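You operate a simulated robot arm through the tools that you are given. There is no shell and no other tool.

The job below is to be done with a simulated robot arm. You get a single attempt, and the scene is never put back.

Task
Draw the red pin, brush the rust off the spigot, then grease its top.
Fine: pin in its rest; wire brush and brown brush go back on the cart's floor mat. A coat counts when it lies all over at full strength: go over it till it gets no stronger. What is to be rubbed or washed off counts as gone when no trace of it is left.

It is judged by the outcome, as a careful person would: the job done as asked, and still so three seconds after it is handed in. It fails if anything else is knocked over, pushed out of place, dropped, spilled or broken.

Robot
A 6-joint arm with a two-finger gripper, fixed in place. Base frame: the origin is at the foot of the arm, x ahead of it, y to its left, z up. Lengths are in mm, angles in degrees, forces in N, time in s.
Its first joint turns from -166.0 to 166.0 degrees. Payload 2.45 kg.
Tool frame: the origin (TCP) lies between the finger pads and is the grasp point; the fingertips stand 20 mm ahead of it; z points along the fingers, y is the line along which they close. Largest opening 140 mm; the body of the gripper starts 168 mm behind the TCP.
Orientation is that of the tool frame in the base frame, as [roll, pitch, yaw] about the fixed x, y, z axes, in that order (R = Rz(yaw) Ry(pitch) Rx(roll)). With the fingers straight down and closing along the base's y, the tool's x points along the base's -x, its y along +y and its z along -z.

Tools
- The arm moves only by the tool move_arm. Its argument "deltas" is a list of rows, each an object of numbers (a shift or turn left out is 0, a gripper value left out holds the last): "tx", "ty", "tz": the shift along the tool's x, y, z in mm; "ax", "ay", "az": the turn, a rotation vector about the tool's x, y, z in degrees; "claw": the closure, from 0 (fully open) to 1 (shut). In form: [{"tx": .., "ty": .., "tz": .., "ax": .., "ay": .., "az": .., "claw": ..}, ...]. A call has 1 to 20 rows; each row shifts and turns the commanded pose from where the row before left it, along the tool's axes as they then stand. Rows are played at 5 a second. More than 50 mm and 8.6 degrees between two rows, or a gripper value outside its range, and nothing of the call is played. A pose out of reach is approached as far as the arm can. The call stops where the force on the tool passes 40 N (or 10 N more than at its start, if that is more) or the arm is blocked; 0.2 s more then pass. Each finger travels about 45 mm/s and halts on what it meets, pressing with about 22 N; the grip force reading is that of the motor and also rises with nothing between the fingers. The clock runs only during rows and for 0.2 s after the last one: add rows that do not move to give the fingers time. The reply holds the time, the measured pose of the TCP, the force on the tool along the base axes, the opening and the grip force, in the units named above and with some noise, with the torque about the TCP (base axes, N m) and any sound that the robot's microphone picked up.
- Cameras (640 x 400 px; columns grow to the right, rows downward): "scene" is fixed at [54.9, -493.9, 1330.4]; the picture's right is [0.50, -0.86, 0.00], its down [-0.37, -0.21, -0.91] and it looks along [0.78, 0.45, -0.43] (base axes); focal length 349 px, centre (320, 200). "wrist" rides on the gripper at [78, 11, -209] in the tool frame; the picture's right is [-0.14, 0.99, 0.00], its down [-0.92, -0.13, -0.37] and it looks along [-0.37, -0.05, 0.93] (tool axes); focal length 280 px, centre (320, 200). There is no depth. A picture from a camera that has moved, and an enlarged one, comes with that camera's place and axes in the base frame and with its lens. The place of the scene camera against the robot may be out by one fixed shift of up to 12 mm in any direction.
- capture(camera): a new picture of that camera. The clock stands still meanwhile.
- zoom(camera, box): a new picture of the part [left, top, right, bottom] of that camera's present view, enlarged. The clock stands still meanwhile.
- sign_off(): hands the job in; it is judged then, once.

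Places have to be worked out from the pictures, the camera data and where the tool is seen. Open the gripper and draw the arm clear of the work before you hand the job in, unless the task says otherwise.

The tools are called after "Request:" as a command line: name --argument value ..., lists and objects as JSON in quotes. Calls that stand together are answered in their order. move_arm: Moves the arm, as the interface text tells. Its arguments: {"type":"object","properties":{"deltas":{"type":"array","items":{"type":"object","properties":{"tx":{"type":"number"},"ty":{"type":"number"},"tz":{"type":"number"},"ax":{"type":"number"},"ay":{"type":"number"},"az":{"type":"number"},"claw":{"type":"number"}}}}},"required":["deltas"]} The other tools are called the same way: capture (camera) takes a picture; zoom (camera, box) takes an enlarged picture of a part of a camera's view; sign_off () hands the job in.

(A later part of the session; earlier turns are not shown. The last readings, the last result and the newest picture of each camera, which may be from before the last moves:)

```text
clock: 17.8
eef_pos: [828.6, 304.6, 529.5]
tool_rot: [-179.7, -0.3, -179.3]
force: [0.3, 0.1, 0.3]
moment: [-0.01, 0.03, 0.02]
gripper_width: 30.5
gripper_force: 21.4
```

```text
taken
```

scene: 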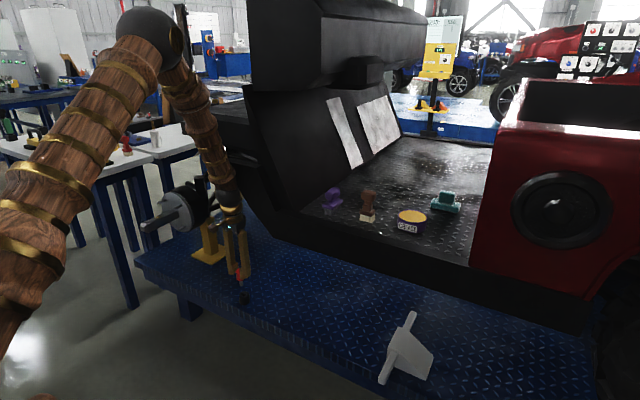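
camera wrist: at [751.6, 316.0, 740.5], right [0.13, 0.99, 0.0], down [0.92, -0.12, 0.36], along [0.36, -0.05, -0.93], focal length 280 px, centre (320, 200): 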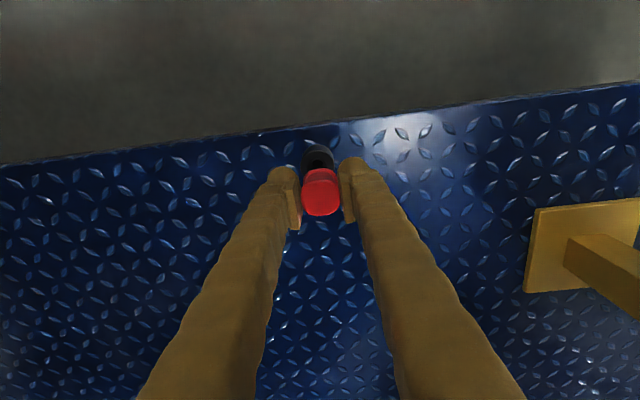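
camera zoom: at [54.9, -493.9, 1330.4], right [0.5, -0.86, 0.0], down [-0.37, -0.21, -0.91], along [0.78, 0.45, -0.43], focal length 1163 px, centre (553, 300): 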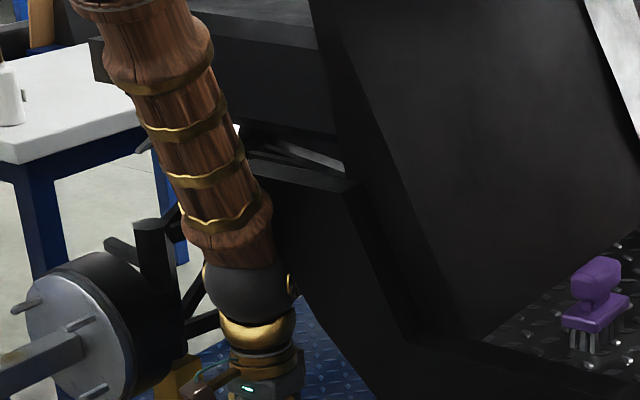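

The forearm is resting against the panel's edge, so I back off toward the base. A lower approach puts the forearm further in at panel height, so I'll come in with the pin tip only just above the rest.

Request:
move_arm --deltas '[{"tx": 30}, {"tx": 40}, {"tx": 20}, {"tz": 0}]'

Request:
zoom --camera "scene" --box '[160, 110, 320, 310]'

```text
clock: 18.8
eef_pos: [750.4, 300.2, 532.7]
tool_rot: [-180.0, 0.2, -180.0]
force: [0.4, -0.5, -1.5]
moment: [0.0, 0.0, 0.0]
gripper_width: 30.2
gripper_force: 22.3
```

```text
2.00 times, centred on (240, 210) of scene
camera zoom: at [54.9, -493.9, 1330.4], right [0.5, -0.86, 0.0], down [-0.37, -0.21, -0.91], along [0.78, 0.45, -0.43], focal length 698 px, centre (480, 180)
```

zoom: 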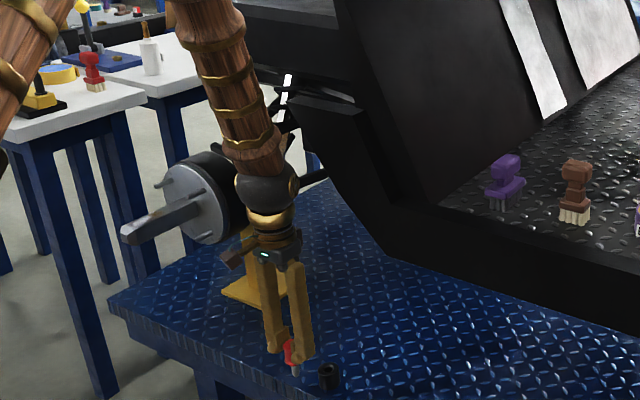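

Commanded and measured agree again at (750, 300, 533). I descend to about 482 (pin tip ~425, above the rest's 408) and then slide outward in small steps.

Request:
move_arm --deltas '[{"tz": 25}, {"tz": 25}, {"tx": -20}, {"tx": -20}, {"tx": -15}, {"tz": 0}]'

Request:
zoom --camera "scene" --box '[160, 110, 320, 310]'

Request:
zoom --camera "scene" --box '[210, 250, 290, 310]'

Request:
zoom --camera "wrist" --box '[270, 140, 366, 220]'

```text
clock: 20.2
eef_pos: [804.5, 300.1, 478.9]
tool_rot: [180.0, 0.1, 180.0]
force: [-8.2, 1.5, 0.7]
moment: [0.06, 0.59, 0.04]
gripper_width: 30.5
gripper_force: 21.8
```

```text
2.00 times, centred on (240, 210) of scene
camera zoom: at [54.9, -493.9, 1330.4], right [0.5, -0.86, 0.0], down [-0.37, -0.21, -0.91], along [0.78, 0.45, -0.43], focal length 698 px, centre (480, 180)
```

zoom: 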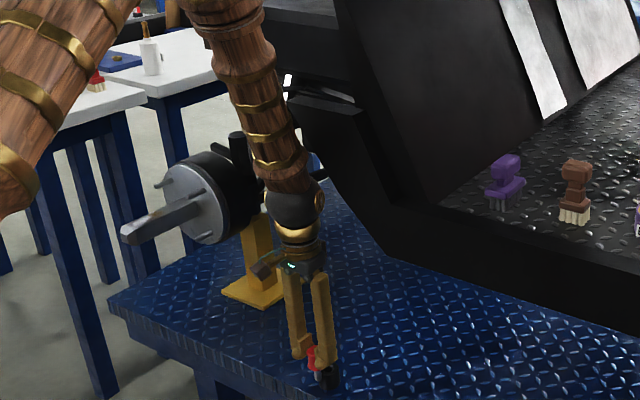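

```text
6.67 times, centred on (250, 280) of scene
camera zoom: at [54.9, -493.9, 1330.4], right [0.5, -0.86, 0.0], down [-0.37, -0.21, -0.91], along [0.78, 0.45, -0.43], focal length 2326 px, centre (787, -333)
```

zoom: 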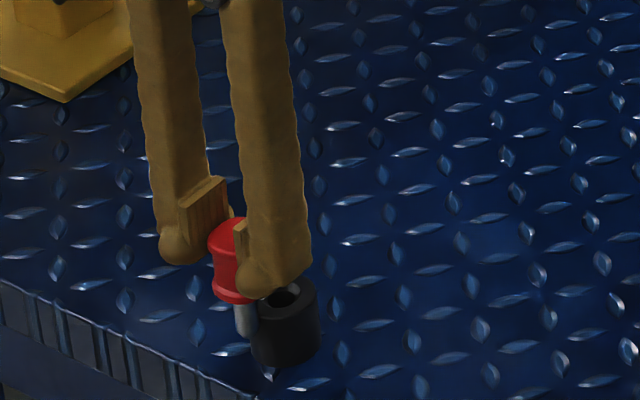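

```text
5.00 times, centred on (318, 180) of wrist
camera zoom: at [726.5, 312.2, 689.1], right [0.14, 0.99, 0.0], down [0.92, -0.13, 0.37], along [0.36, -0.05, -0.93], focal length 1402 px, centre (330, 300)
```

zoom: 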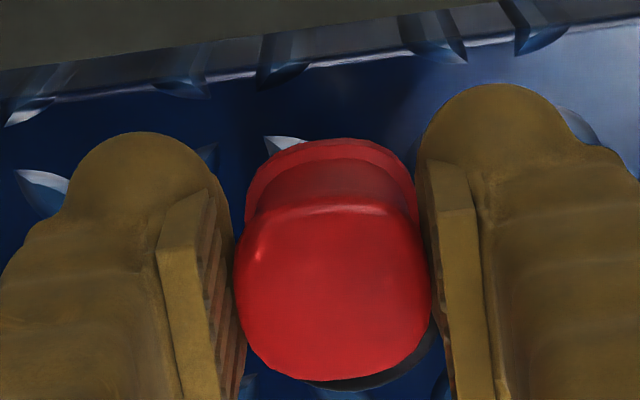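

There's an 8 N push in -x: the pin tip is already touching the rest's side, so the pin hangs lower than I figured. I back off and raise at once, then check that the rest hasn't shifted.

Request:
move_arm --deltas '[{"tx": 10}, {"tx": 15, "tz": -10}, {"tz": -15}, {"tz": 0}]'

Request:
zoom --camera "scene" --box '[214, 275, 278, 315]'

Request:
zoom --camera "scene" --box '[210, 250, 290, 300]'

Request:
capture --camera "wrist"

```text
clock: 21.2
eef_pos: [779.0, 300.7, 506.6]
tool_rot: [179.9, 0.0, -179.9]
force: [0.8, 1.1, -1.8]
moment: [0.0, 0.01, -0.02]
gripper_width: 30.5
gripper_force: 22.6
```

```text
10.00 times, centred on (246, 295) of scene
camera zoom: at [54.9, -493.9, 1330.4], right [0.5, -0.86, 0.0], down [-0.37, -0.21, -0.91], along [0.78, 0.45, -0.43], focal length 3488 px, centre (1060, -750)
```

zoom: 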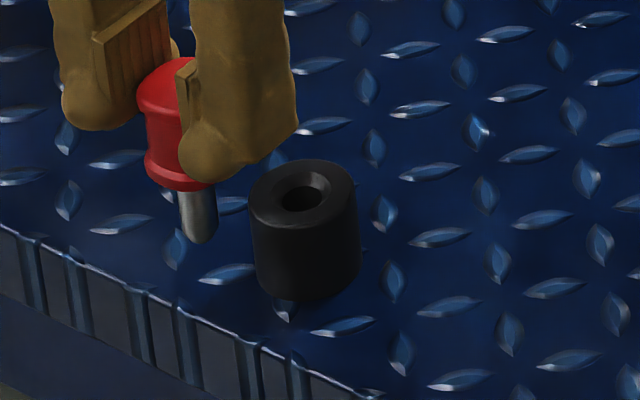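

```text
8.00 times, centred on (250, 275) of scene
camera zoom: at [54.9, -493.9, 1330.4], right [0.5, -0.86, 0.0], down [-0.37, -0.21, -0.91], along [0.78, 0.45, -0.43], focal length 2791 px, centre (880, -400)
```

zoom: 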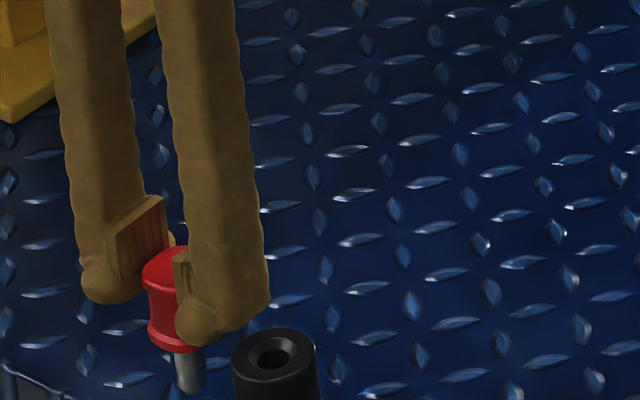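

```text
taken
camera wrist: at [701.6, 312.1, 714.6], right [0.14, 0.99, 0.0], down [0.92, -0.13, 0.37], along [0.37, -0.05, -0.93], focal length 280 px, centre (320, 200)
```

wrist: 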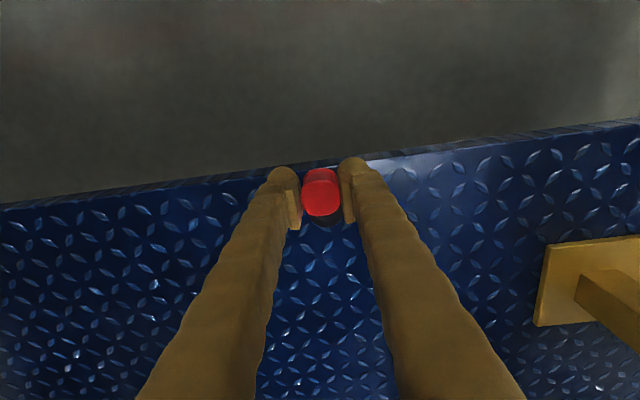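

The rest hasn't moved at all (same pixels as at the start). Contact suggests its centre is nearer x≈836 with its top around 418, so I pass over at TCP z≈497, in small steps, watching for any sideways force or forearm contact.

Request:
move_arm --deltas '[{"tz": 8}, {"tx": -15}, {"tx": -15}, {"tx": -10}, {"tz": 0}]'

Request:
zoom --camera "scene" --box '[214, 265, 278, 305]'

Request:
zoom --camera "wrist" --box '[270, 140, 366, 220]'

Request:
zoom --camera "scene" --box '[170, 110, 330, 230]'

```text
clock: 22.4
eef_pos: [819.8, 300.5, 498.3]
tool_rot: [180.0, 0.2, -180.0]
force: [-0.9, 0.6, -0.8]
moment: [-0.02, -0.02, 0.0]
gripper_width: 30.3
gripper_force: 22.8
```

```text
10.00 times, centred on (246, 285) of scene
camera zoom: at [54.9, -493.9, 1330.4], right [0.5, -0.86, 0.0], down [-0.37, -0.21, -0.91], along [0.78, 0.45, -0.43], focal length 3488 px, centre (1060, -650)
```

zoom: 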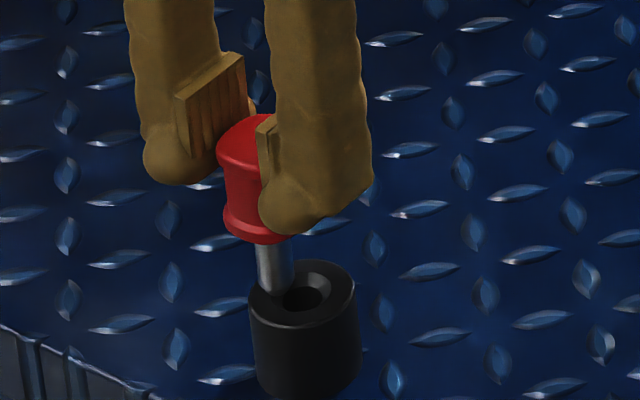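

```text
5.00 times, centred on (318, 180) of wrist
camera zoom: at [742.4, 311.6, 707.5], right [0.14, 0.99, 0.0], down [0.92, -0.13, 0.37], along [0.37, -0.05, -0.93], focal length 1402 px, centre (330, 300)
```

zoom: 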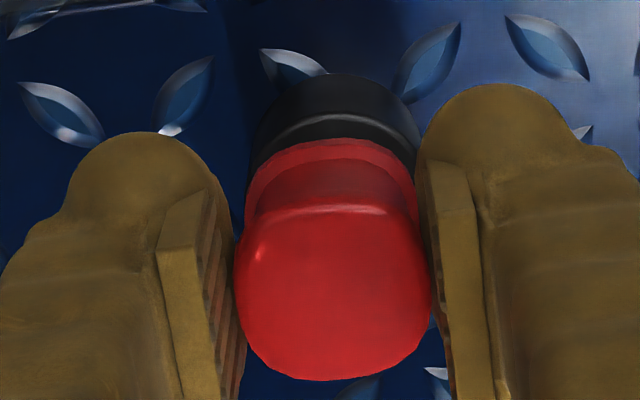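

```text
3.33 times, centred on (250, 170) of scene
camera zoom: at [54.9, -493.9, 1330.4], right [0.5, -0.86, 0.0], down [-0.37, -0.21, -0.91], along [0.78, 0.45, -0.43], focal length 1163 px, centre (553, 300)
```

zoom: 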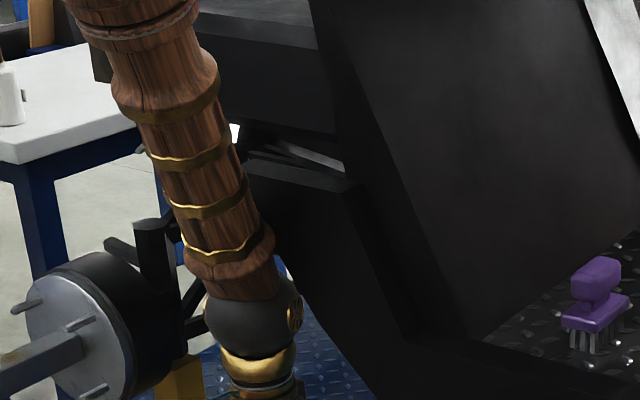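

No contact here, and the pin hangs straight. The wrist view puts the rest's centre at about (837, 299.3); I move the last 17 mm and check alignment.

Request:
move_arm --deltas '[{"tx": -8, "ty": -0.6}, {"tx": -9, "ty": -0.6}, {"tz": 0}]'

Request:
zoom --camera "scene" --box '[214, 265, 278, 305]'

Request:
zoom --camera "wrist" --box '[270, 140, 366, 220]'

```text
clock: 23.2
eef_pos: [838.3, 299.4, 498.4]
tool_rot: [-180.0, 0.0, 180.0]
force: [-0.1, 0.2, -0.3]
moment: [-0.01, 0.03, -0.02]
gripper_width: 30.8
gripper_force: 21.9
```

```text
10.00 times, centred on (246, 285) of scene
camera zoom: at [54.9, -493.9, 1330.4], right [0.5, -0.86, 0.0], down [-0.37, -0.21, -0.91], along [0.78, 0.45, -0.43], focal length 3488 px, centre (1060, -650)
```

zoom: 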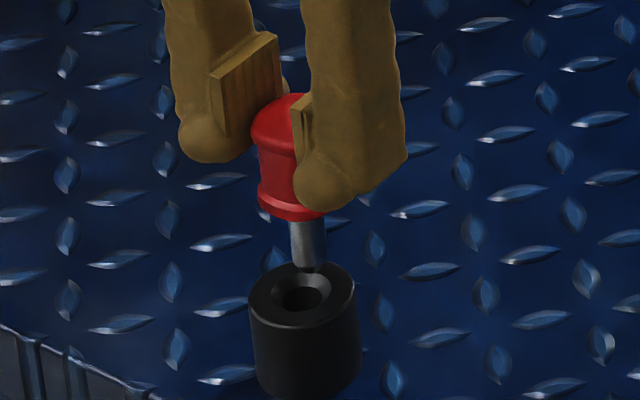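

```text
5.00 times, centred on (318, 180) of wrist
camera zoom: at [759.7, 310.1, 706.7], right [0.14, 0.99, 0.0], down [0.92, -0.13, 0.37], along [0.37, -0.05, -0.93], focal length 1402 px, centre (330, 300)
```

zoom: 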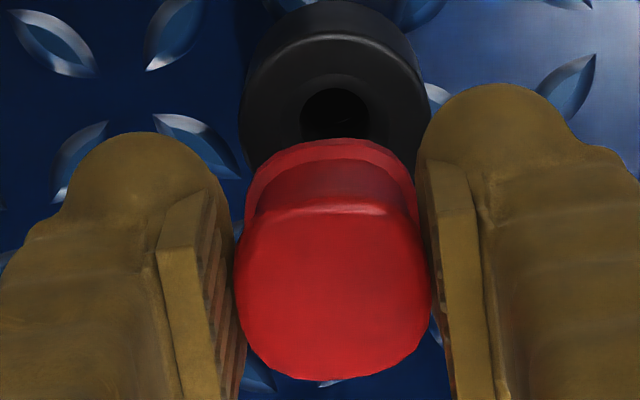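

Rest centre now reads (836.4, 300.2, 417.5) from crossing two views, so I shift by about (-1.5, +0.8) mm and lower 22 mm to bring the tip into the chamfer.

Request:
move_arm --deltas '[{"tx": 1.5, "ty": 0.8}, {"tz": 7}, {"tz": 7}, {"tz": 6}, {"tz": 0}]'

Request:
zoom --camera "scene" --box '[214, 265, 278, 305]'

Request:
zoom --camera "wrist" --box '[270, 140, 366, 220]'

```text
clock: 24.4
eef_pos: [834.2, 298.4, 477.4]
tool_rot: [-180.0, -0.1, -180.0]
force: [-8.8, 2.4, -3.6]
moment: [0.14, 0.58, 0.02]
gripper_width: 30.6
gripper_force: 22.5
```

```text
10.00 times, centred on (246, 285) of scene
camera zoom: at [54.9, -493.9, 1330.4], right [0.5, -0.86, 0.0], down [-0.37, -0.21, -0.91], along [0.78, 0.45, -0.43], focal length 3488 px, centre (1060, -650)
```

zoom: 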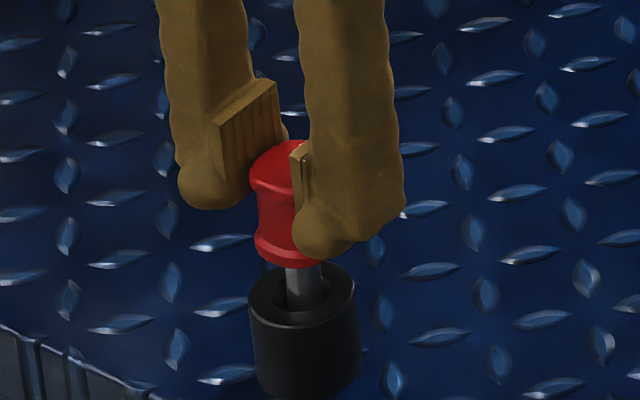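

```text
5.00 times, centred on (318, 180) of wrist
camera zoom: at [756.7, 310.2, 686.5], right [0.14, 0.99, 0.0], down [0.92, -0.13, 0.37], along [0.36, -0.05, -0.93], focal length 1402 px, centre (330, 300)
```

zoom: 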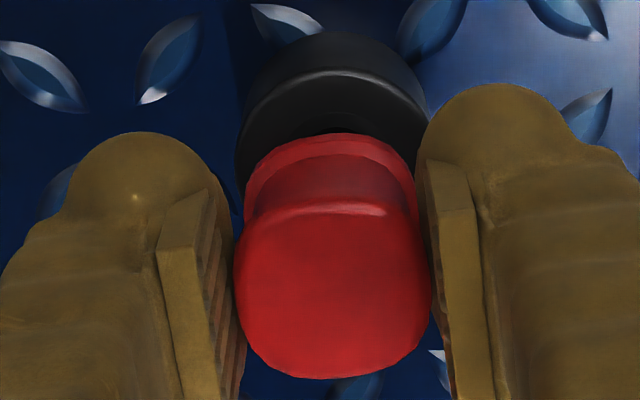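

The tip has entered the hole and leans on its +x side (8.8 N, about 66 mm below the TCP). I relieve it by shifting -x and slightly +y before going deeper.

Request:
move_arm --deltas '[{"tx": 1.2, "ty": 0.4}, {"tz": 0}, {"tz": 0}]'

```text
clock: 25.2
eef_pos: [835.4, 300.0, 477.8]
tool_rot: [-180.0, 0.1, -180.0]
force: [-0.5, -0.1, -1.2]
moment: [-0.02, 0.02, 0.0]
gripper_width: 30.5
gripper_force: 21.6
```

Force has gone to zero at (835.4, 300.0). I lower on in small steps.

Request:
move_arm --deltas '[{"tz": 5}, {"tz": 5}, {"tz": 5}, {"tz": 0}]'

Request:
zoom --camera "scene" --box '[214, 265, 278, 305]'

```text
clock: 26.2
eef_pos: [834.1, 298.9, 462.4]
tool_rot: [180.0, 0.0, -180.0]
force: [-1.8, 0.0, -1.4]
moment: [-0.02, 0.09, 0.0]
gripper_width: 30.6
gripper_force: 21.9
```

```text
10.00 times, centred on (246, 285) of scene
camera zoom: at [54.9, -493.9, 1330.4], right [0.5, -0.86, 0.0], down [-0.37, -0.21, -0.91], along [0.78, 0.45, -0.43], focal length 3488 px, centre (1060, -650)
```

zoom: 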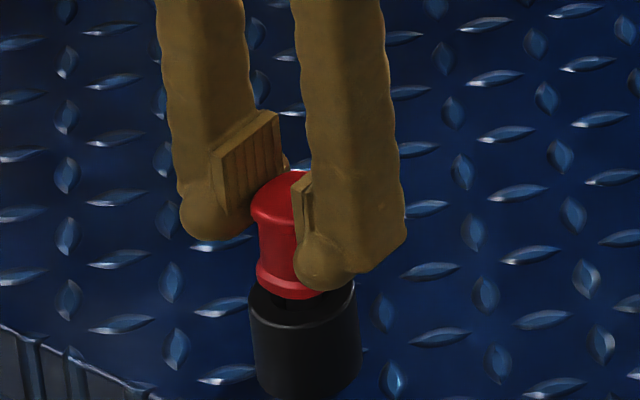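

The pin is sliding in freely; the flange is near the rest's top. I continue in small steps until the force shows it is seated.

Request:
move_arm --deltas '[{"tz": 4}, {"tz": 3}, {"tz": 3}, {"tz": 0}]'

Request:
zoom --camera "scene" --box '[214, 265, 278, 305]'

```text
clock: 27.2
eef_pos: [834.5, 299.6, 452.8]
tool_rot: [180.0, 0.1, 180.0]
force: [-5.8, 0.2, 21.4]
moment: [0.02, -0.09, -0.01]
gripper_width: 30.5
gripper_force: 21.4
```

```text
10.00 times, centred on (246, 285) of scene
camera zoom: at [54.9, -493.9, 1330.4], right [0.5, -0.86, 0.0], down [-0.37, -0.21, -0.91], along [0.78, 0.45, -0.43], focal length 3488 px, centre (1060, -650)
```

zoom: 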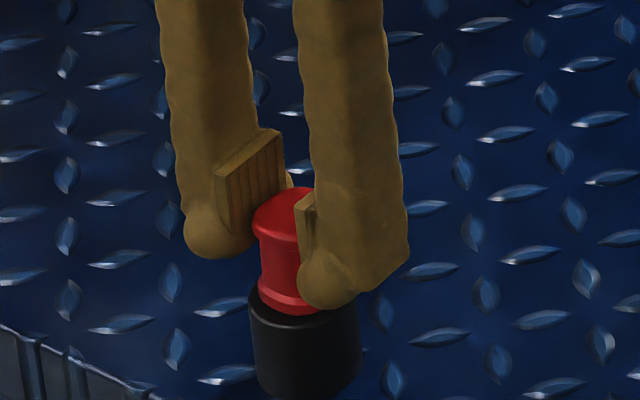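

Seated: 21 N up force with the flange on the rest's top. I ease off slightly, open the fingers, rise just clear of the head, then retreat inward so the forearm stays off the panel.

Request:
move_arm --deltas '[{"tz": -0.8}, {"claw": 0.7}, {"claw": 0.6}, {"claw": 0.5}, {"claw": 0.5}, {"claw": 0.5}]'

Request:
zoom --camera "scene" --box '[214, 265, 278, 305]'

```text
clock: 28.6
eef_pos: [834.3, 298.7, 452.6]
tool_rot: [180.0, 0.0, 179.9]
force: [1.0, -0.5, -0.4]
moment: [0.01, 0.0, -0.01]
gripper_width: 70.1
gripper_force: 0.0
```

```text
10.00 times, centred on (246, 285) of scene
camera zoom: at [54.9, -493.9, 1330.4], right [0.5, -0.86, 0.0], down [-0.37, -0.21, -0.91], along [0.78, 0.45, -0.43], focal length 3488 px, centre (1060, -650)
```

zoom: 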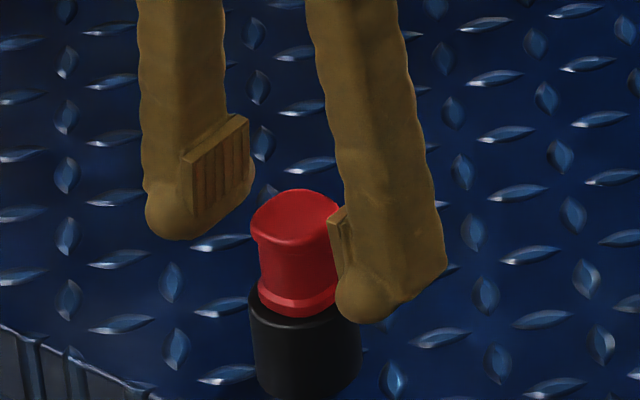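

The pin stands seated in its rest and the fingers are clear. I rise 48 mm, then retreat inward and up.

Request:
move_arm --deltas '[{"tz": -16}, {"tz": -16}, {"tz": -16}, {"tx": 30}, {"tx": 40}, {"tx": 40, "tz": -20}, {"tx": 20, "tz": -40}, {"tz": -45}, {"tz": -45}, {"tz": -45}, {"tz": -45}, {"tz": -45}, {"tz": -45}, {"tz": 0}]'

Request:
zoom --camera "scene" --box '[214, 265, 278, 305]'

Request:
capture --camera "scene"

Request:
capture --camera "wrist"

```text
clock: 31.6
eef_pos: [701.1, 300.4, 830.5]
tool_rot: [-180.0, 0.0, -180.0]
force: [0.0, 0.2, 0.4]
moment: [0.01, -0.01, 0.0]
gripper_width: 70.1
gripper_force: 0.0
```

```text
10.00 times, centred on (246, 285) of scene
camera zoom: at [54.9, -493.9, 1330.4], right [0.5, -0.86, 0.0], down [-0.37, -0.21, -0.91], along [0.78, 0.45, -0.43], focal length 3488 px, centre (1060, -650)
```

zoom: 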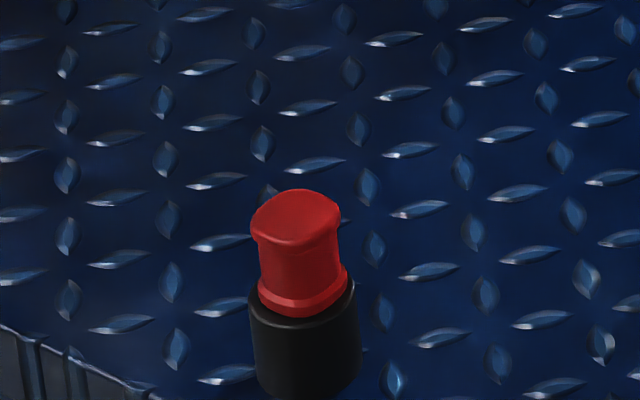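

```text
taken
```

scene: 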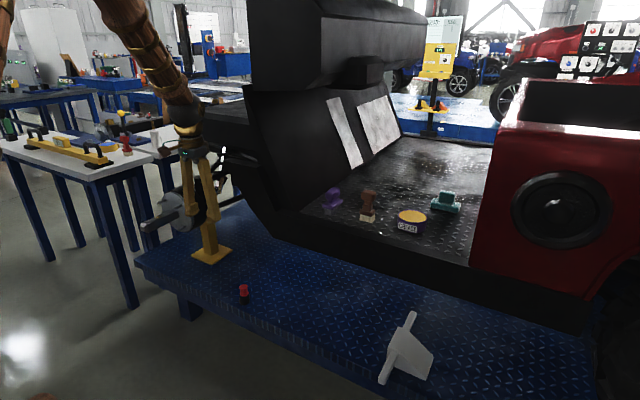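

```text
taken
camera wrist: at [623.9, 312.6, 1040.7], right [0.14, 0.99, 0.0], down [0.92, -0.13, 0.37], along [0.37, -0.05, -0.93], focal length 280 px, centre (320, 200)
```

wrist: 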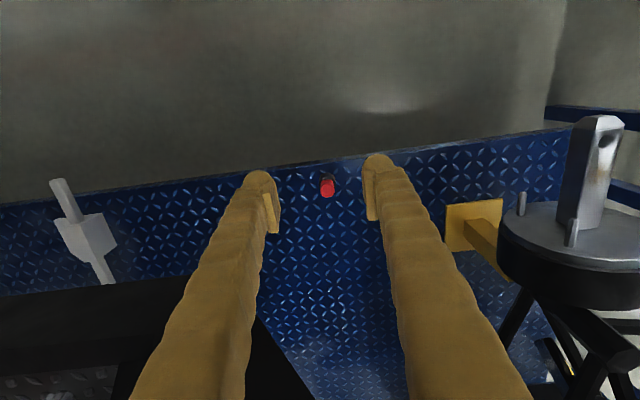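

The pin is in its rest. Next the wire brush: I raise the hand and move over to the front of the cart's floor mat to look at the brushes and grease tin.

Request:
move_arm --deltas '[{"tz": -45}, {"tz": -45}, {"tz": -45, "ty": -20}, {"tz": -45, "ty": -20}, {"tz": -40, "ty": -28}, {"ty": -45}, {"ty": -45}, {"ty": -45}, {"ty": -45}, {"ty": -45}, {"ty": -45, "tx": -20}, {"ty": -40, "tx": -25}, {"tx": -30}, {"tx": 0}]'

Request:
capture --camera "wrist"

Request:
capture --camera "scene"

```text
clock: 34.6
eef_pos: [778.4, -77.8, 1052.8]
tool_rot: [180.0, -0.1, -180.0]
force: [-0.9, 0.0, -0.9]
moment: [-0.01, 0.02, 0.02]
gripper_width: 70.0
gripper_force: 0.0
```

```text
taken
camera wrist: at [700.5, -66.3, 1261.2], right [0.14, 0.99, 0.0], down [0.92, -0.13, 0.37], along [0.37, -0.05, -0.93], focal length 280 px, centre (320, 200)
```

wrist: 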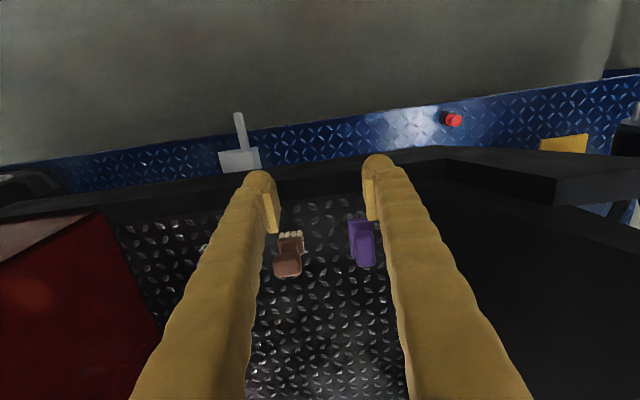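

```text
taken
```

scene: 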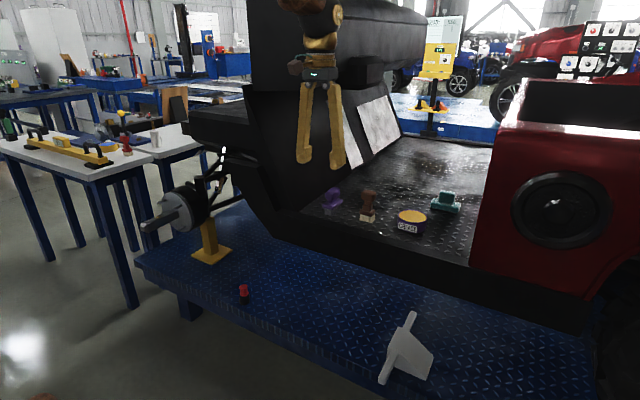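

Request:
zoom --camera "wrist" --box '[250, 190, 410, 290]'

Request:
zoom --camera "scene" --box '[310, 175, 390, 225]'

Request:
zoom --camera "scene" --box '[380, 180, 470, 240]'

```text
4.00 times, centred on (330, 240) of wrist
camera zoom: at [700.5, -66.3, 1261.2], right [0.14, 0.99, 0.0], down [0.92, -0.13, 0.37], along [0.37, -0.05, -0.93], focal length 1122 px, centre (280, 40)
```

zoom: 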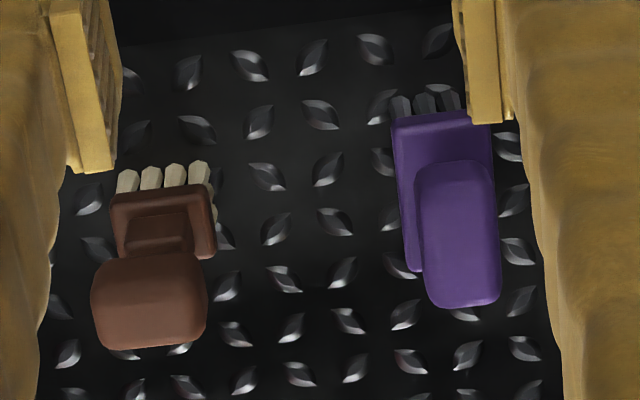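

```text
8.00 times, centred on (350, 200) of scene
camera zoom: at [54.9, -493.9, 1330.4], right [0.5, -0.86, 0.0], down [-0.37, -0.21, -0.91], along [0.78, 0.45, -0.43], focal length 2791 px, centre (80, 200)
```

zoom: 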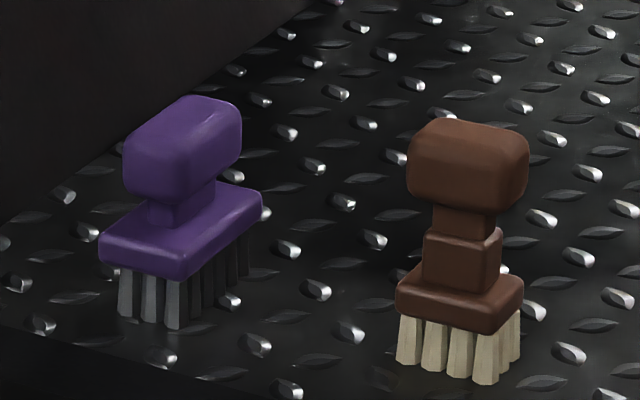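

```text
6.67 times, centred on (425, 210) of scene
camera zoom: at [54.9, -493.9, 1330.4], right [0.5, -0.86, 0.0], down [-0.37, -0.21, -0.91], along [0.78, 0.45, -0.43], focal length 2326 px, centre (-380, 133)
```

zoom: 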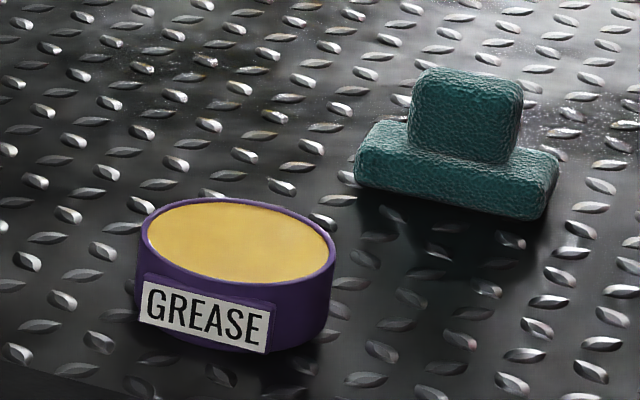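

The brushes stand aligned with the x axis: wire brush knob near (940, -29.5, ~885), 31 mm wide. The dash overhangs the mat (bottom ≈1190), so I'll tilt the tool 40° so that it reaches forward under it; the same tilt also extends reach at the spigot.

Request:
move_arm --deltas '[{"ay": -8}, {"ay": -8}, {"ay": -8}, {"ay": -8}, {"ay": -8}, {"ay": 0}]'

Request:
capture --camera "wrist"

Request:
capture --camera "scene"

```text
clock: 36.0
eef_pos: [779.3, -77.7, 1052.3]
tool_rot: [180.0, 40.1, 179.9]
force: [-0.4, -0.1, -0.1]
moment: [-0.04, -0.02, -0.03]
gripper_width: 69.9
gripper_force: 0.0
```

```text
taken
camera wrist: at [584.5, -66.2, 1161.0], right [0.11, 0.99, 0.09], down [0.47, -0.13, 0.88], along [0.88, -0.05, -0.48], focal length 280 px, centre (320, 200)
```

wrist: 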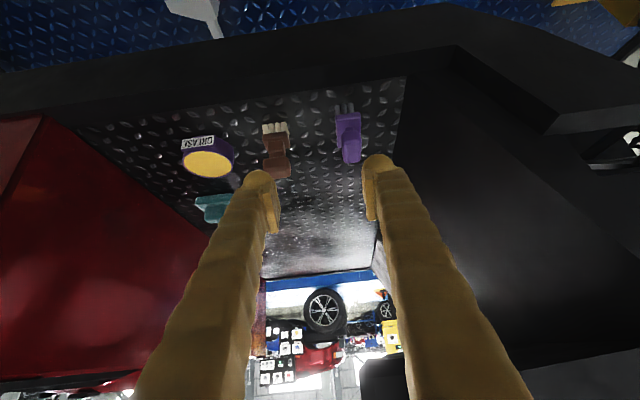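

```text
taken
```

scene: 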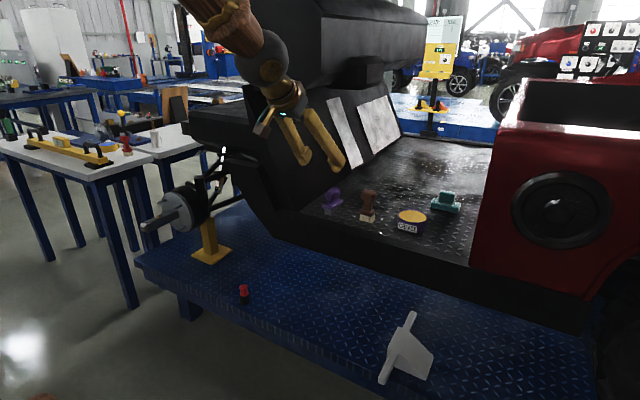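

Request:
zoom --camera "wrist" --box '[300, 80, 428, 170]'

Request:
zoom --camera "wrist" --box '[170, 100, 330, 220]'

```text
4.44 times, centred on (364, 125) of wrist
camera zoom: at [584.5, -66.2, 1161.0], right [0.11, 0.99, 0.09], down [0.47, -0.13, 0.88], along [0.88, -0.05, -0.48], focal length 1246 px, centre (124, 533)
```

zoom: 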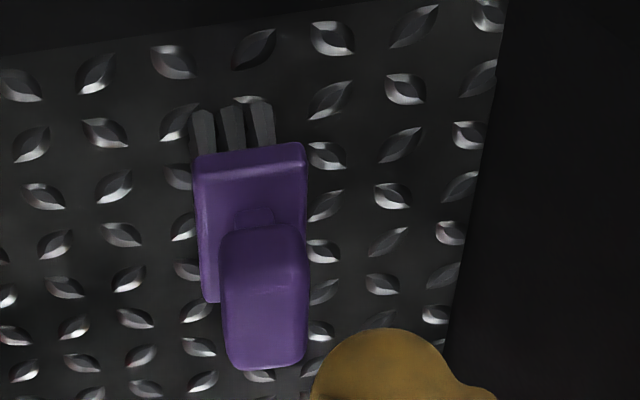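

```text
3.33 times, centred on (250, 160) of wrist
camera zoom: at [584.5, -66.2, 1161.0], right [0.11, 0.99, 0.09], down [0.47, -0.13, 0.88], along [0.88, -0.05, -0.48], focal length 935 px, centre (553, 333)
```

zoom: 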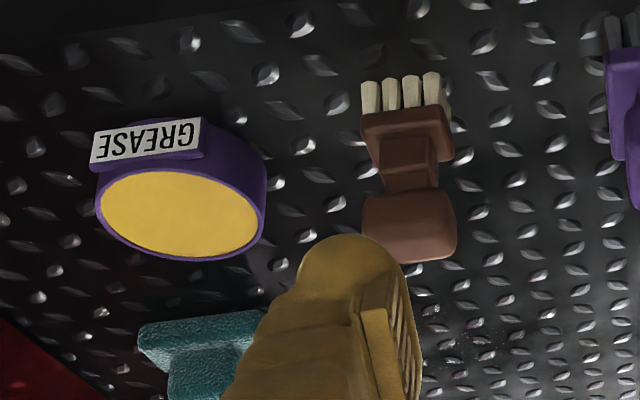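

Crossing the two views gives: mat z≈822, wire-brush knob centre (941, -29.5, 884), 52 x 31 x 28 mm, block top ≈857. I move to a stand-off 100 mm back along the tool axis from the knob.

Request:
move_arm --deltas '[{"tx": -5, "ty": 12, "tz": 32}, {"tx": -5, "ty": 12, "tz": 32}, {"tx": -5, "ty": 12, "tz": 32}, {"tx": -5, "ty": 12, "tz": 33}, {"tx": 0}]'

Request:
capture --camera "wrist"

Request:
zoom --camera "scene" --box '[200, 40, 400, 230]'

```text
clock: 37.2
eef_pos: [877.6, -28.6, 967.6]
tool_rot: [180.0, 40.2, -179.9]
force: [0.6, 0.3, -0.6]
moment: [-0.03, -0.01, -0.03]
gripper_width: 70.0
gripper_force: 0.0
```

```text
taken
camera wrist: at [683.7, -17.8, 1076.4], right [0.11, 0.99, 0.09], down [0.47, -0.13, 0.87], along [0.88, -0.05, -0.48], focal length 280 px, centre (320, 200)
```

wrist: 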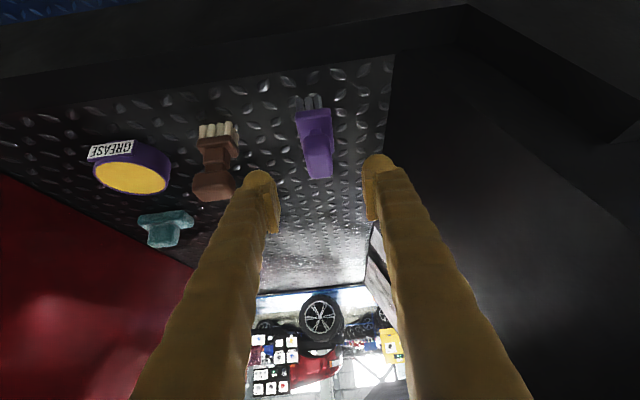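

```text
2.11 times, centred on (300, 135) of scene
camera zoom: at [54.9, -493.9, 1330.4], right [0.5, -0.86, 0.0], down [-0.37, -0.21, -0.91], along [0.78, 0.45, -0.43], focal length 734 px, centre (362, 337)
```

zoom: 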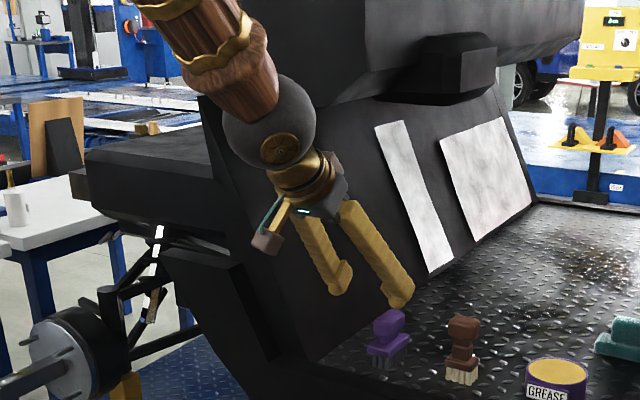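

The knob lies right on the tool's axis. I advance 70 mm along it, then check again.

Request:
move_arm --deltas '[{"tx": 1.3, "ty": -1, "tz": 25}, {"tz": 25}, {"tz": 20}, {"tz": 0}]'

Request:
zoom --camera "wrist" --box '[240, 110, 400, 210]'

Request:
zoom --camera "scene" --box '[290, 140, 386, 220]'

```text
clock: 38.2
eef_pos: [922.2, -30.9, 912.9]
tool_rot: [-179.7, 39.9, -179.7]
force: [-0.4, 0.5, 0.9]
moment: [-0.04, 0.0, -0.04]
gripper_width: 70.2
gripper_force: 0.0
```

```text
4.00 times, centred on (320, 160) of wrist
camera zoom: at [727.6, -19.6, 1021.4], right [0.1, 0.99, 0.09], down [0.47, -0.12, 0.87], along [0.88, -0.05, -0.48], focal length 1122 px, centre (320, 360)
```

zoom: 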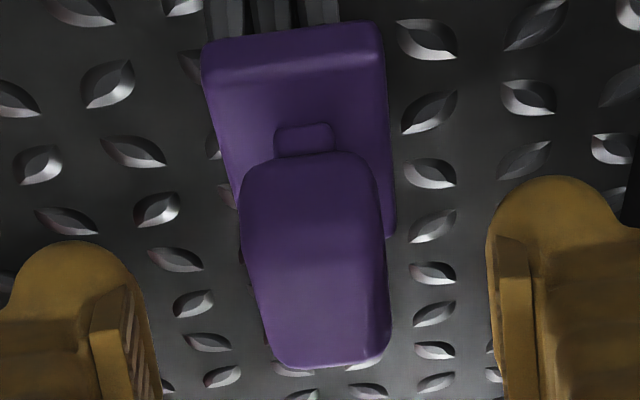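

```text
5.00 times, centred on (338, 180) of scene
camera zoom: at [54.9, -493.9, 1330.4], right [0.5, -0.86, 0.0], down [-0.37, -0.21, -0.91], along [0.78, 0.45, -0.43], focal length 1744 px, centre (230, 300)
```

zoom: 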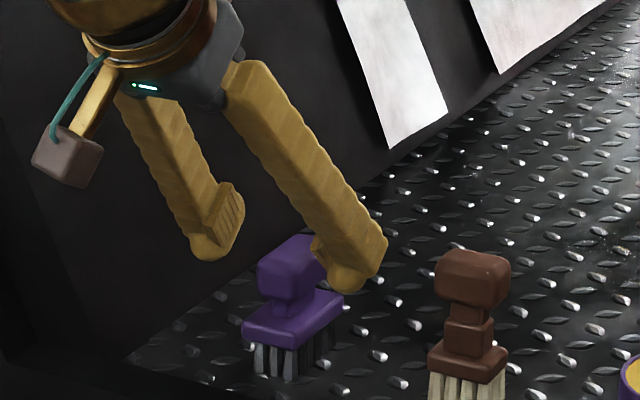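

The knob is centred between the pads. I advance the last 29 mm and close on it.

Request:
move_arm --deltas '[{"tz": 15}, {"tz": 14}, {"tz": 0}, {"claw": 0.65}, {"claw": 0.72}, {"claw": 0.72}]'

Request:
zoom --camera "wrist" --box '[240, 110, 400, 210]'

Request:
zoom --camera "scene" --box '[290, 140, 386, 220]'

```text
clock: 39.6
eef_pos: [940.0, -32.1, 889.2]
tool_rot: [-180.0, 40.0, 180.0]
force: [-0.4, -0.6, 0.1]
moment: [0.0, 0.01, -0.03]
gripper_width: 39.1
gripper_force: 0.0
```

```text
4.00 times, centred on (320, 160) of wrist
camera zoom: at [746.6, -19.5, 998.8], right [0.11, 0.99, 0.09], down [0.47, -0.13, 0.87], along [0.88, -0.05, -0.48], focal length 1122 px, centre (320, 360)
```

zoom: 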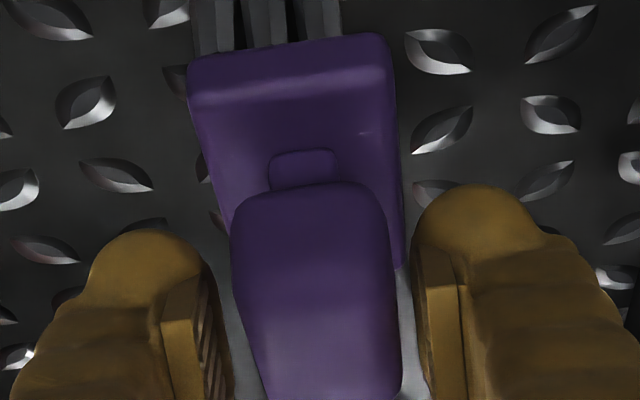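

```text
5.00 times, centred on (338, 180) of scene
camera zoom: at [54.9, -493.9, 1330.4], right [0.5, -0.86, 0.0], down [-0.37, -0.21, -0.91], along [0.78, 0.45, -0.43], focal length 1744 px, centre (230, 300)
```

zoom: 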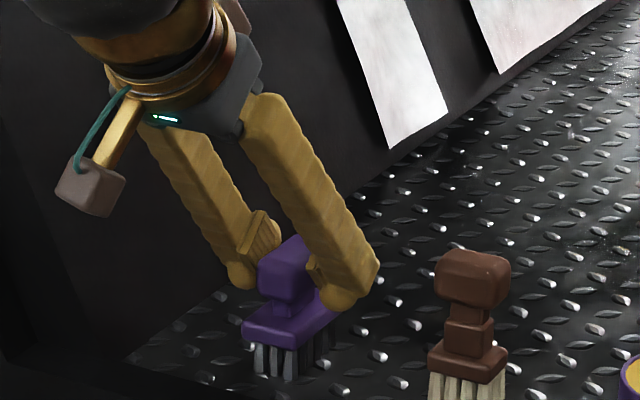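

The pads sit evenly on both sides of the knob. I close fully and lift a little to test the grip.

Request:
move_arm --deltas '[{"claw": 0.78}, {"claw": 0.85}, {"claw": 1.0}, {"claw": 1.0}, {"claw": 1.0}]'

Request:
capture --camera "wrist"

```text
clock: 40.8
eef_pos: [940.3, -31.2, 889.7]
tool_rot: [-180.0, 39.9, 180.0]
force: [0.5, -0.5, 0.2]
moment: [0.05, -0.05, 0.04]
gripper_width: 28.8
gripper_force: 22.3
```

```text
taken
camera wrist: at [746.6, -19.5, 998.8], right [0.11, 0.99, 0.09], down [0.47, -0.13, 0.87], along [0.88, -0.05, -0.48], focal length 280 px, centre (320, 200)
```

wrist: 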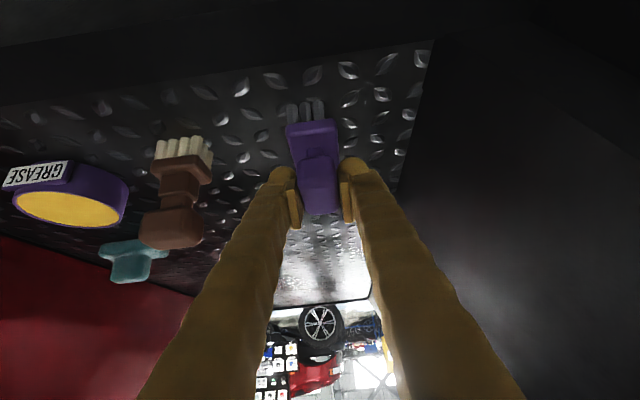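

Gripped at 28.8 mm, 22 N. I lift straight up 60 mm and check the brush comes along cleanly.

Request:
move_arm --deltas '[{"tx": -6.4, "tz": -7.7}, {"tx": -12.9, "tz": -15.3}, {"tx": -19.3, "tz": -23}, {"tx": 0}]'

Request:
zoom --camera "scene" --box '[290, 120, 386, 220]'

Request:
zoom --camera "wrist" --box '[240, 90, 400, 230]'

```text
clock: 41.8
eef_pos: [940.7, -28.8, 931.4]
tool_rot: [179.4, 40.1, 179.7]
force: [-0.1, 0.0, 0.5]
moment: [0.02, 0.02, 0.04]
gripper_width: 0.1
gripper_force: 21.9
out of reach, approached as far as the arm can: row 2, 3
```

```text
4.00 times, centred on (338, 170) of scene
camera zoom: at [54.9, -493.9, 1330.4], right [0.5, -0.86, 0.0], down [-0.37, -0.21, -0.91], along [0.78, 0.45, -0.43], focal length 1395 px, centre (248, 320)
```

zoom: 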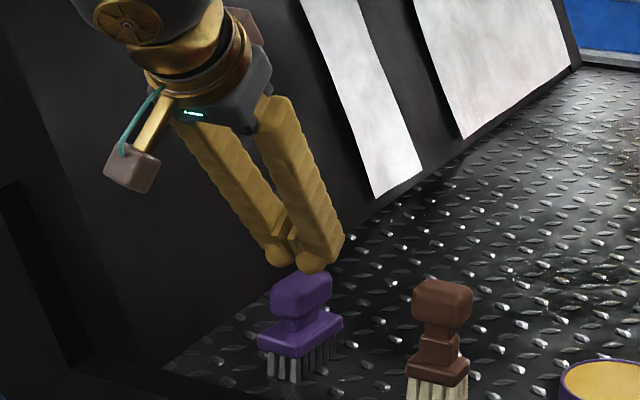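

```text
2.86 times, centred on (320, 160) of wrist
camera zoom: at [745.8, -18.5, 1040.4], right [0.1, 0.99, 0.1], down [0.47, -0.13, 0.87], along [0.88, -0.05, -0.47], focal length 801 px, centre (320, 314)
```

zoom: 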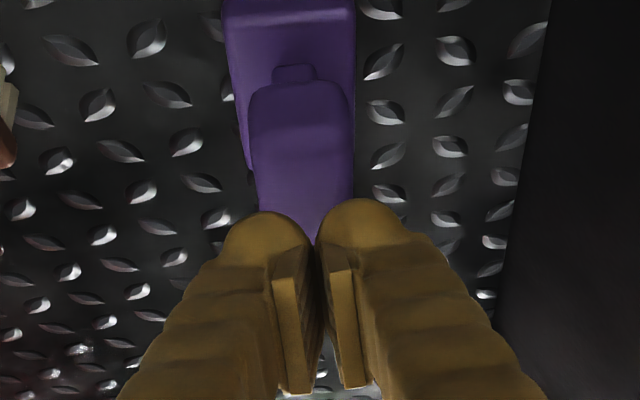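

The fingers slipped off the knob (opening now 0) and part of that lift was out of the arm's reach at this tilt. I check that the brush still stands where it was.

Request:
zoom --camera "scene" --box '[310, 175, 390, 225]'

Request:
capture --camera "wrist"

Request:
capture --camera "scene"

```text
8.00 times, centred on (350, 200) of scene
camera zoom: at [54.9, -493.9, 1330.4], right [0.5, -0.86, 0.0], down [-0.37, -0.21, -0.91], along [0.78, 0.45, -0.43], focal length 2791 px, centre (80, 200)
```

zoom: 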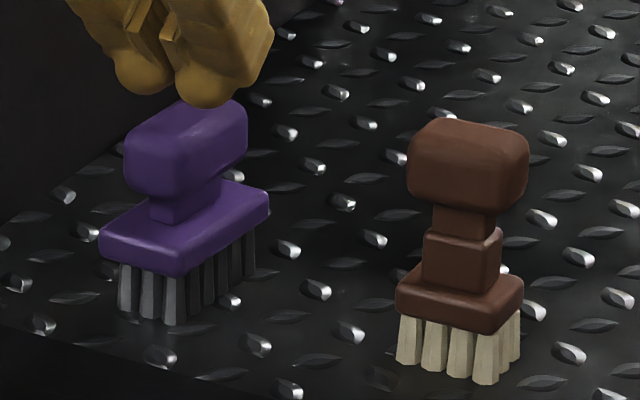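

```text
taken
camera wrist: at [745.8, -18.5, 1040.4], right [0.1, 0.99, 0.1], down [0.47, -0.13, 0.87], along [0.88, -0.05, -0.47], focal length 280 px, centre (320, 200)
```

wrist: 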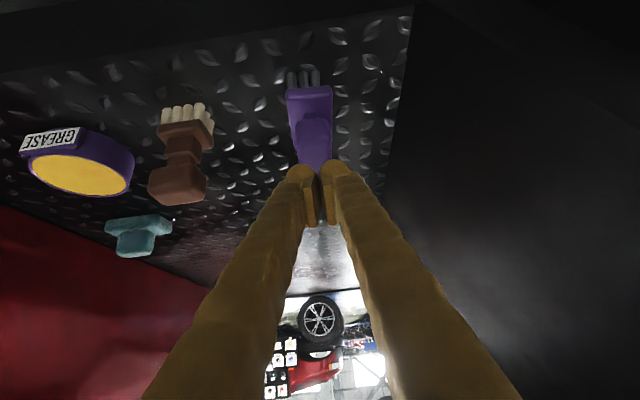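

```text
taken
```

scene: 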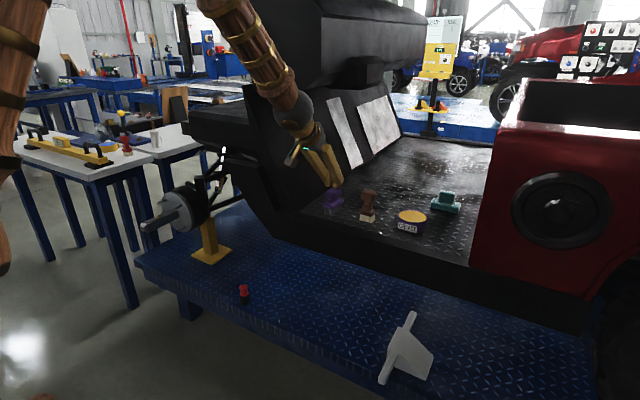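

The brush still stands upright, only a millimetre or two shifted. Before retrying I look at the dash overhang more closely to choose a better tilt.

Request:
zoom --camera "scene" --box '[230, 0, 450, 140]'

```text
2.86 times, centred on (340, 70) of scene
camera zoom: at [54.9, -493.9, 1330.4], right [0.5, -0.86, 0.0], down [-0.37, -0.21, -0.91], along [0.78, 0.45, -0.43], focal length 997 px, centre (263, 571)
```

zoom: 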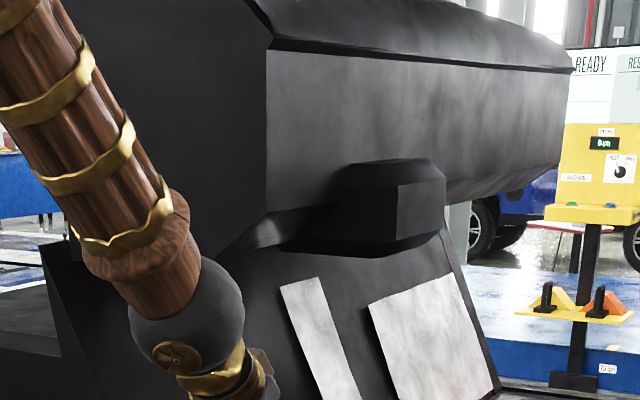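

The dash's underside is at about z 1206-1240 above y≈-36, so 30° of tilt clears it and keeps the wrist away from the awkward straight pose. I back off, reduce the tilt to 30° and reopen.

Request:
move_arm --deltas '[{"tx": 23, "tz": -19.3}, {"tx": 23, "tz": -19.3}, {"ay": 5}, {"ay": 5}, {"claw": 0.6}, {"claw": 0.5}, {"claw": 0.5}, {"claw": 0.5}]'

Request:
capture --camera "wrist"

Request:
zoom --camera "scene" --box '[310, 175, 390, 225]'

```text
clock: 43.6
eef_pos: [894.1, -5.3, 941.2]
tool_rot: [175.6, 39.1, -179.9]
force: [0.2, 0.1, -0.4]
moment: [-0.01, -0.01, -0.03]
gripper_width: 69.9
gripper_force: 0.1
out of reach, approached as far as the arm can: row 3, 4
```

```text
taken
camera wrist: at [701.0, -9.7, 1052.7], right [0.06, 0.99, 0.15], down [0.49, -0.15, 0.86], along [0.87, 0.02, -0.49], focal length 280 px, centre (320, 200)
```

wrist: 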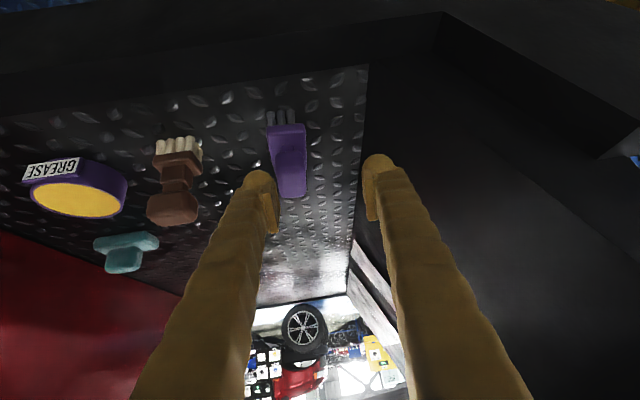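

```text
8.00 times, centred on (350, 200) of scene
camera zoom: at [54.9, -493.9, 1330.4], right [0.5, -0.86, 0.0], down [-0.37, -0.21, -0.91], along [0.78, 0.45, -0.43], focal length 2791 px, centre (80, 200)
```

zoom: 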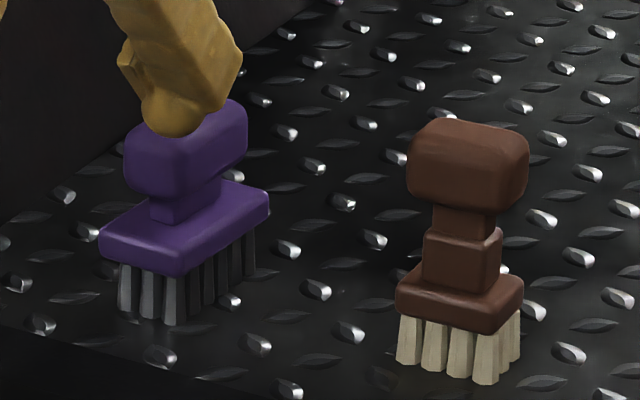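

The arm got into an awkward wrist configuration (tool has rolled 4° and shifted). I return the command to the earlier good pose (877, -29, 967 at 40°) to recover it.

Request:
move_arm --deltas '[{"ay": -5}, {"ay": -5}, {"tx": -7.9, "tz": -15.6}, {"tx": 0}, {"tx": 0}]'

Request:
zoom --camera "scene" --box '[220, 40, 400, 230]'

```text
clock: 44.8
eef_pos: [882.6, -5.8, 952.9]
tool_rot: [175.5, 38.6, -180.0]
force: [-0.5, 0.6, -0.3]
moment: [-0.03, -0.03, 0.01]
gripper_width: 70.1
gripper_force: 0.2
out of reach, approached as far as the arm can: row 1, 2
```

```text
2.11 times, centred on (310, 135) of scene
camera zoom: at [54.9, -493.9, 1330.4], right [0.5, -0.86, 0.0], down [-0.37, -0.21, -0.91], along [0.78, 0.45, -0.43], focal length 734 px, centre (341, 337)
```

zoom: 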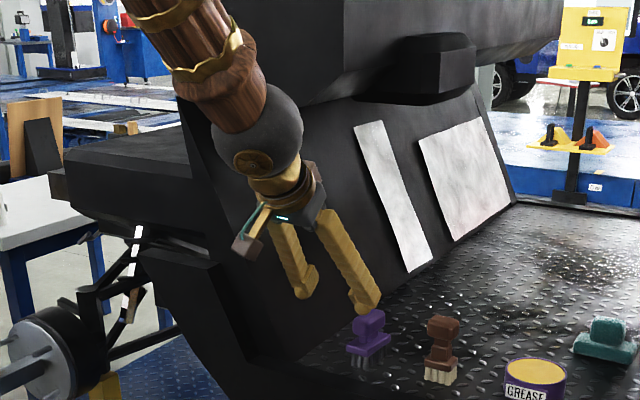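

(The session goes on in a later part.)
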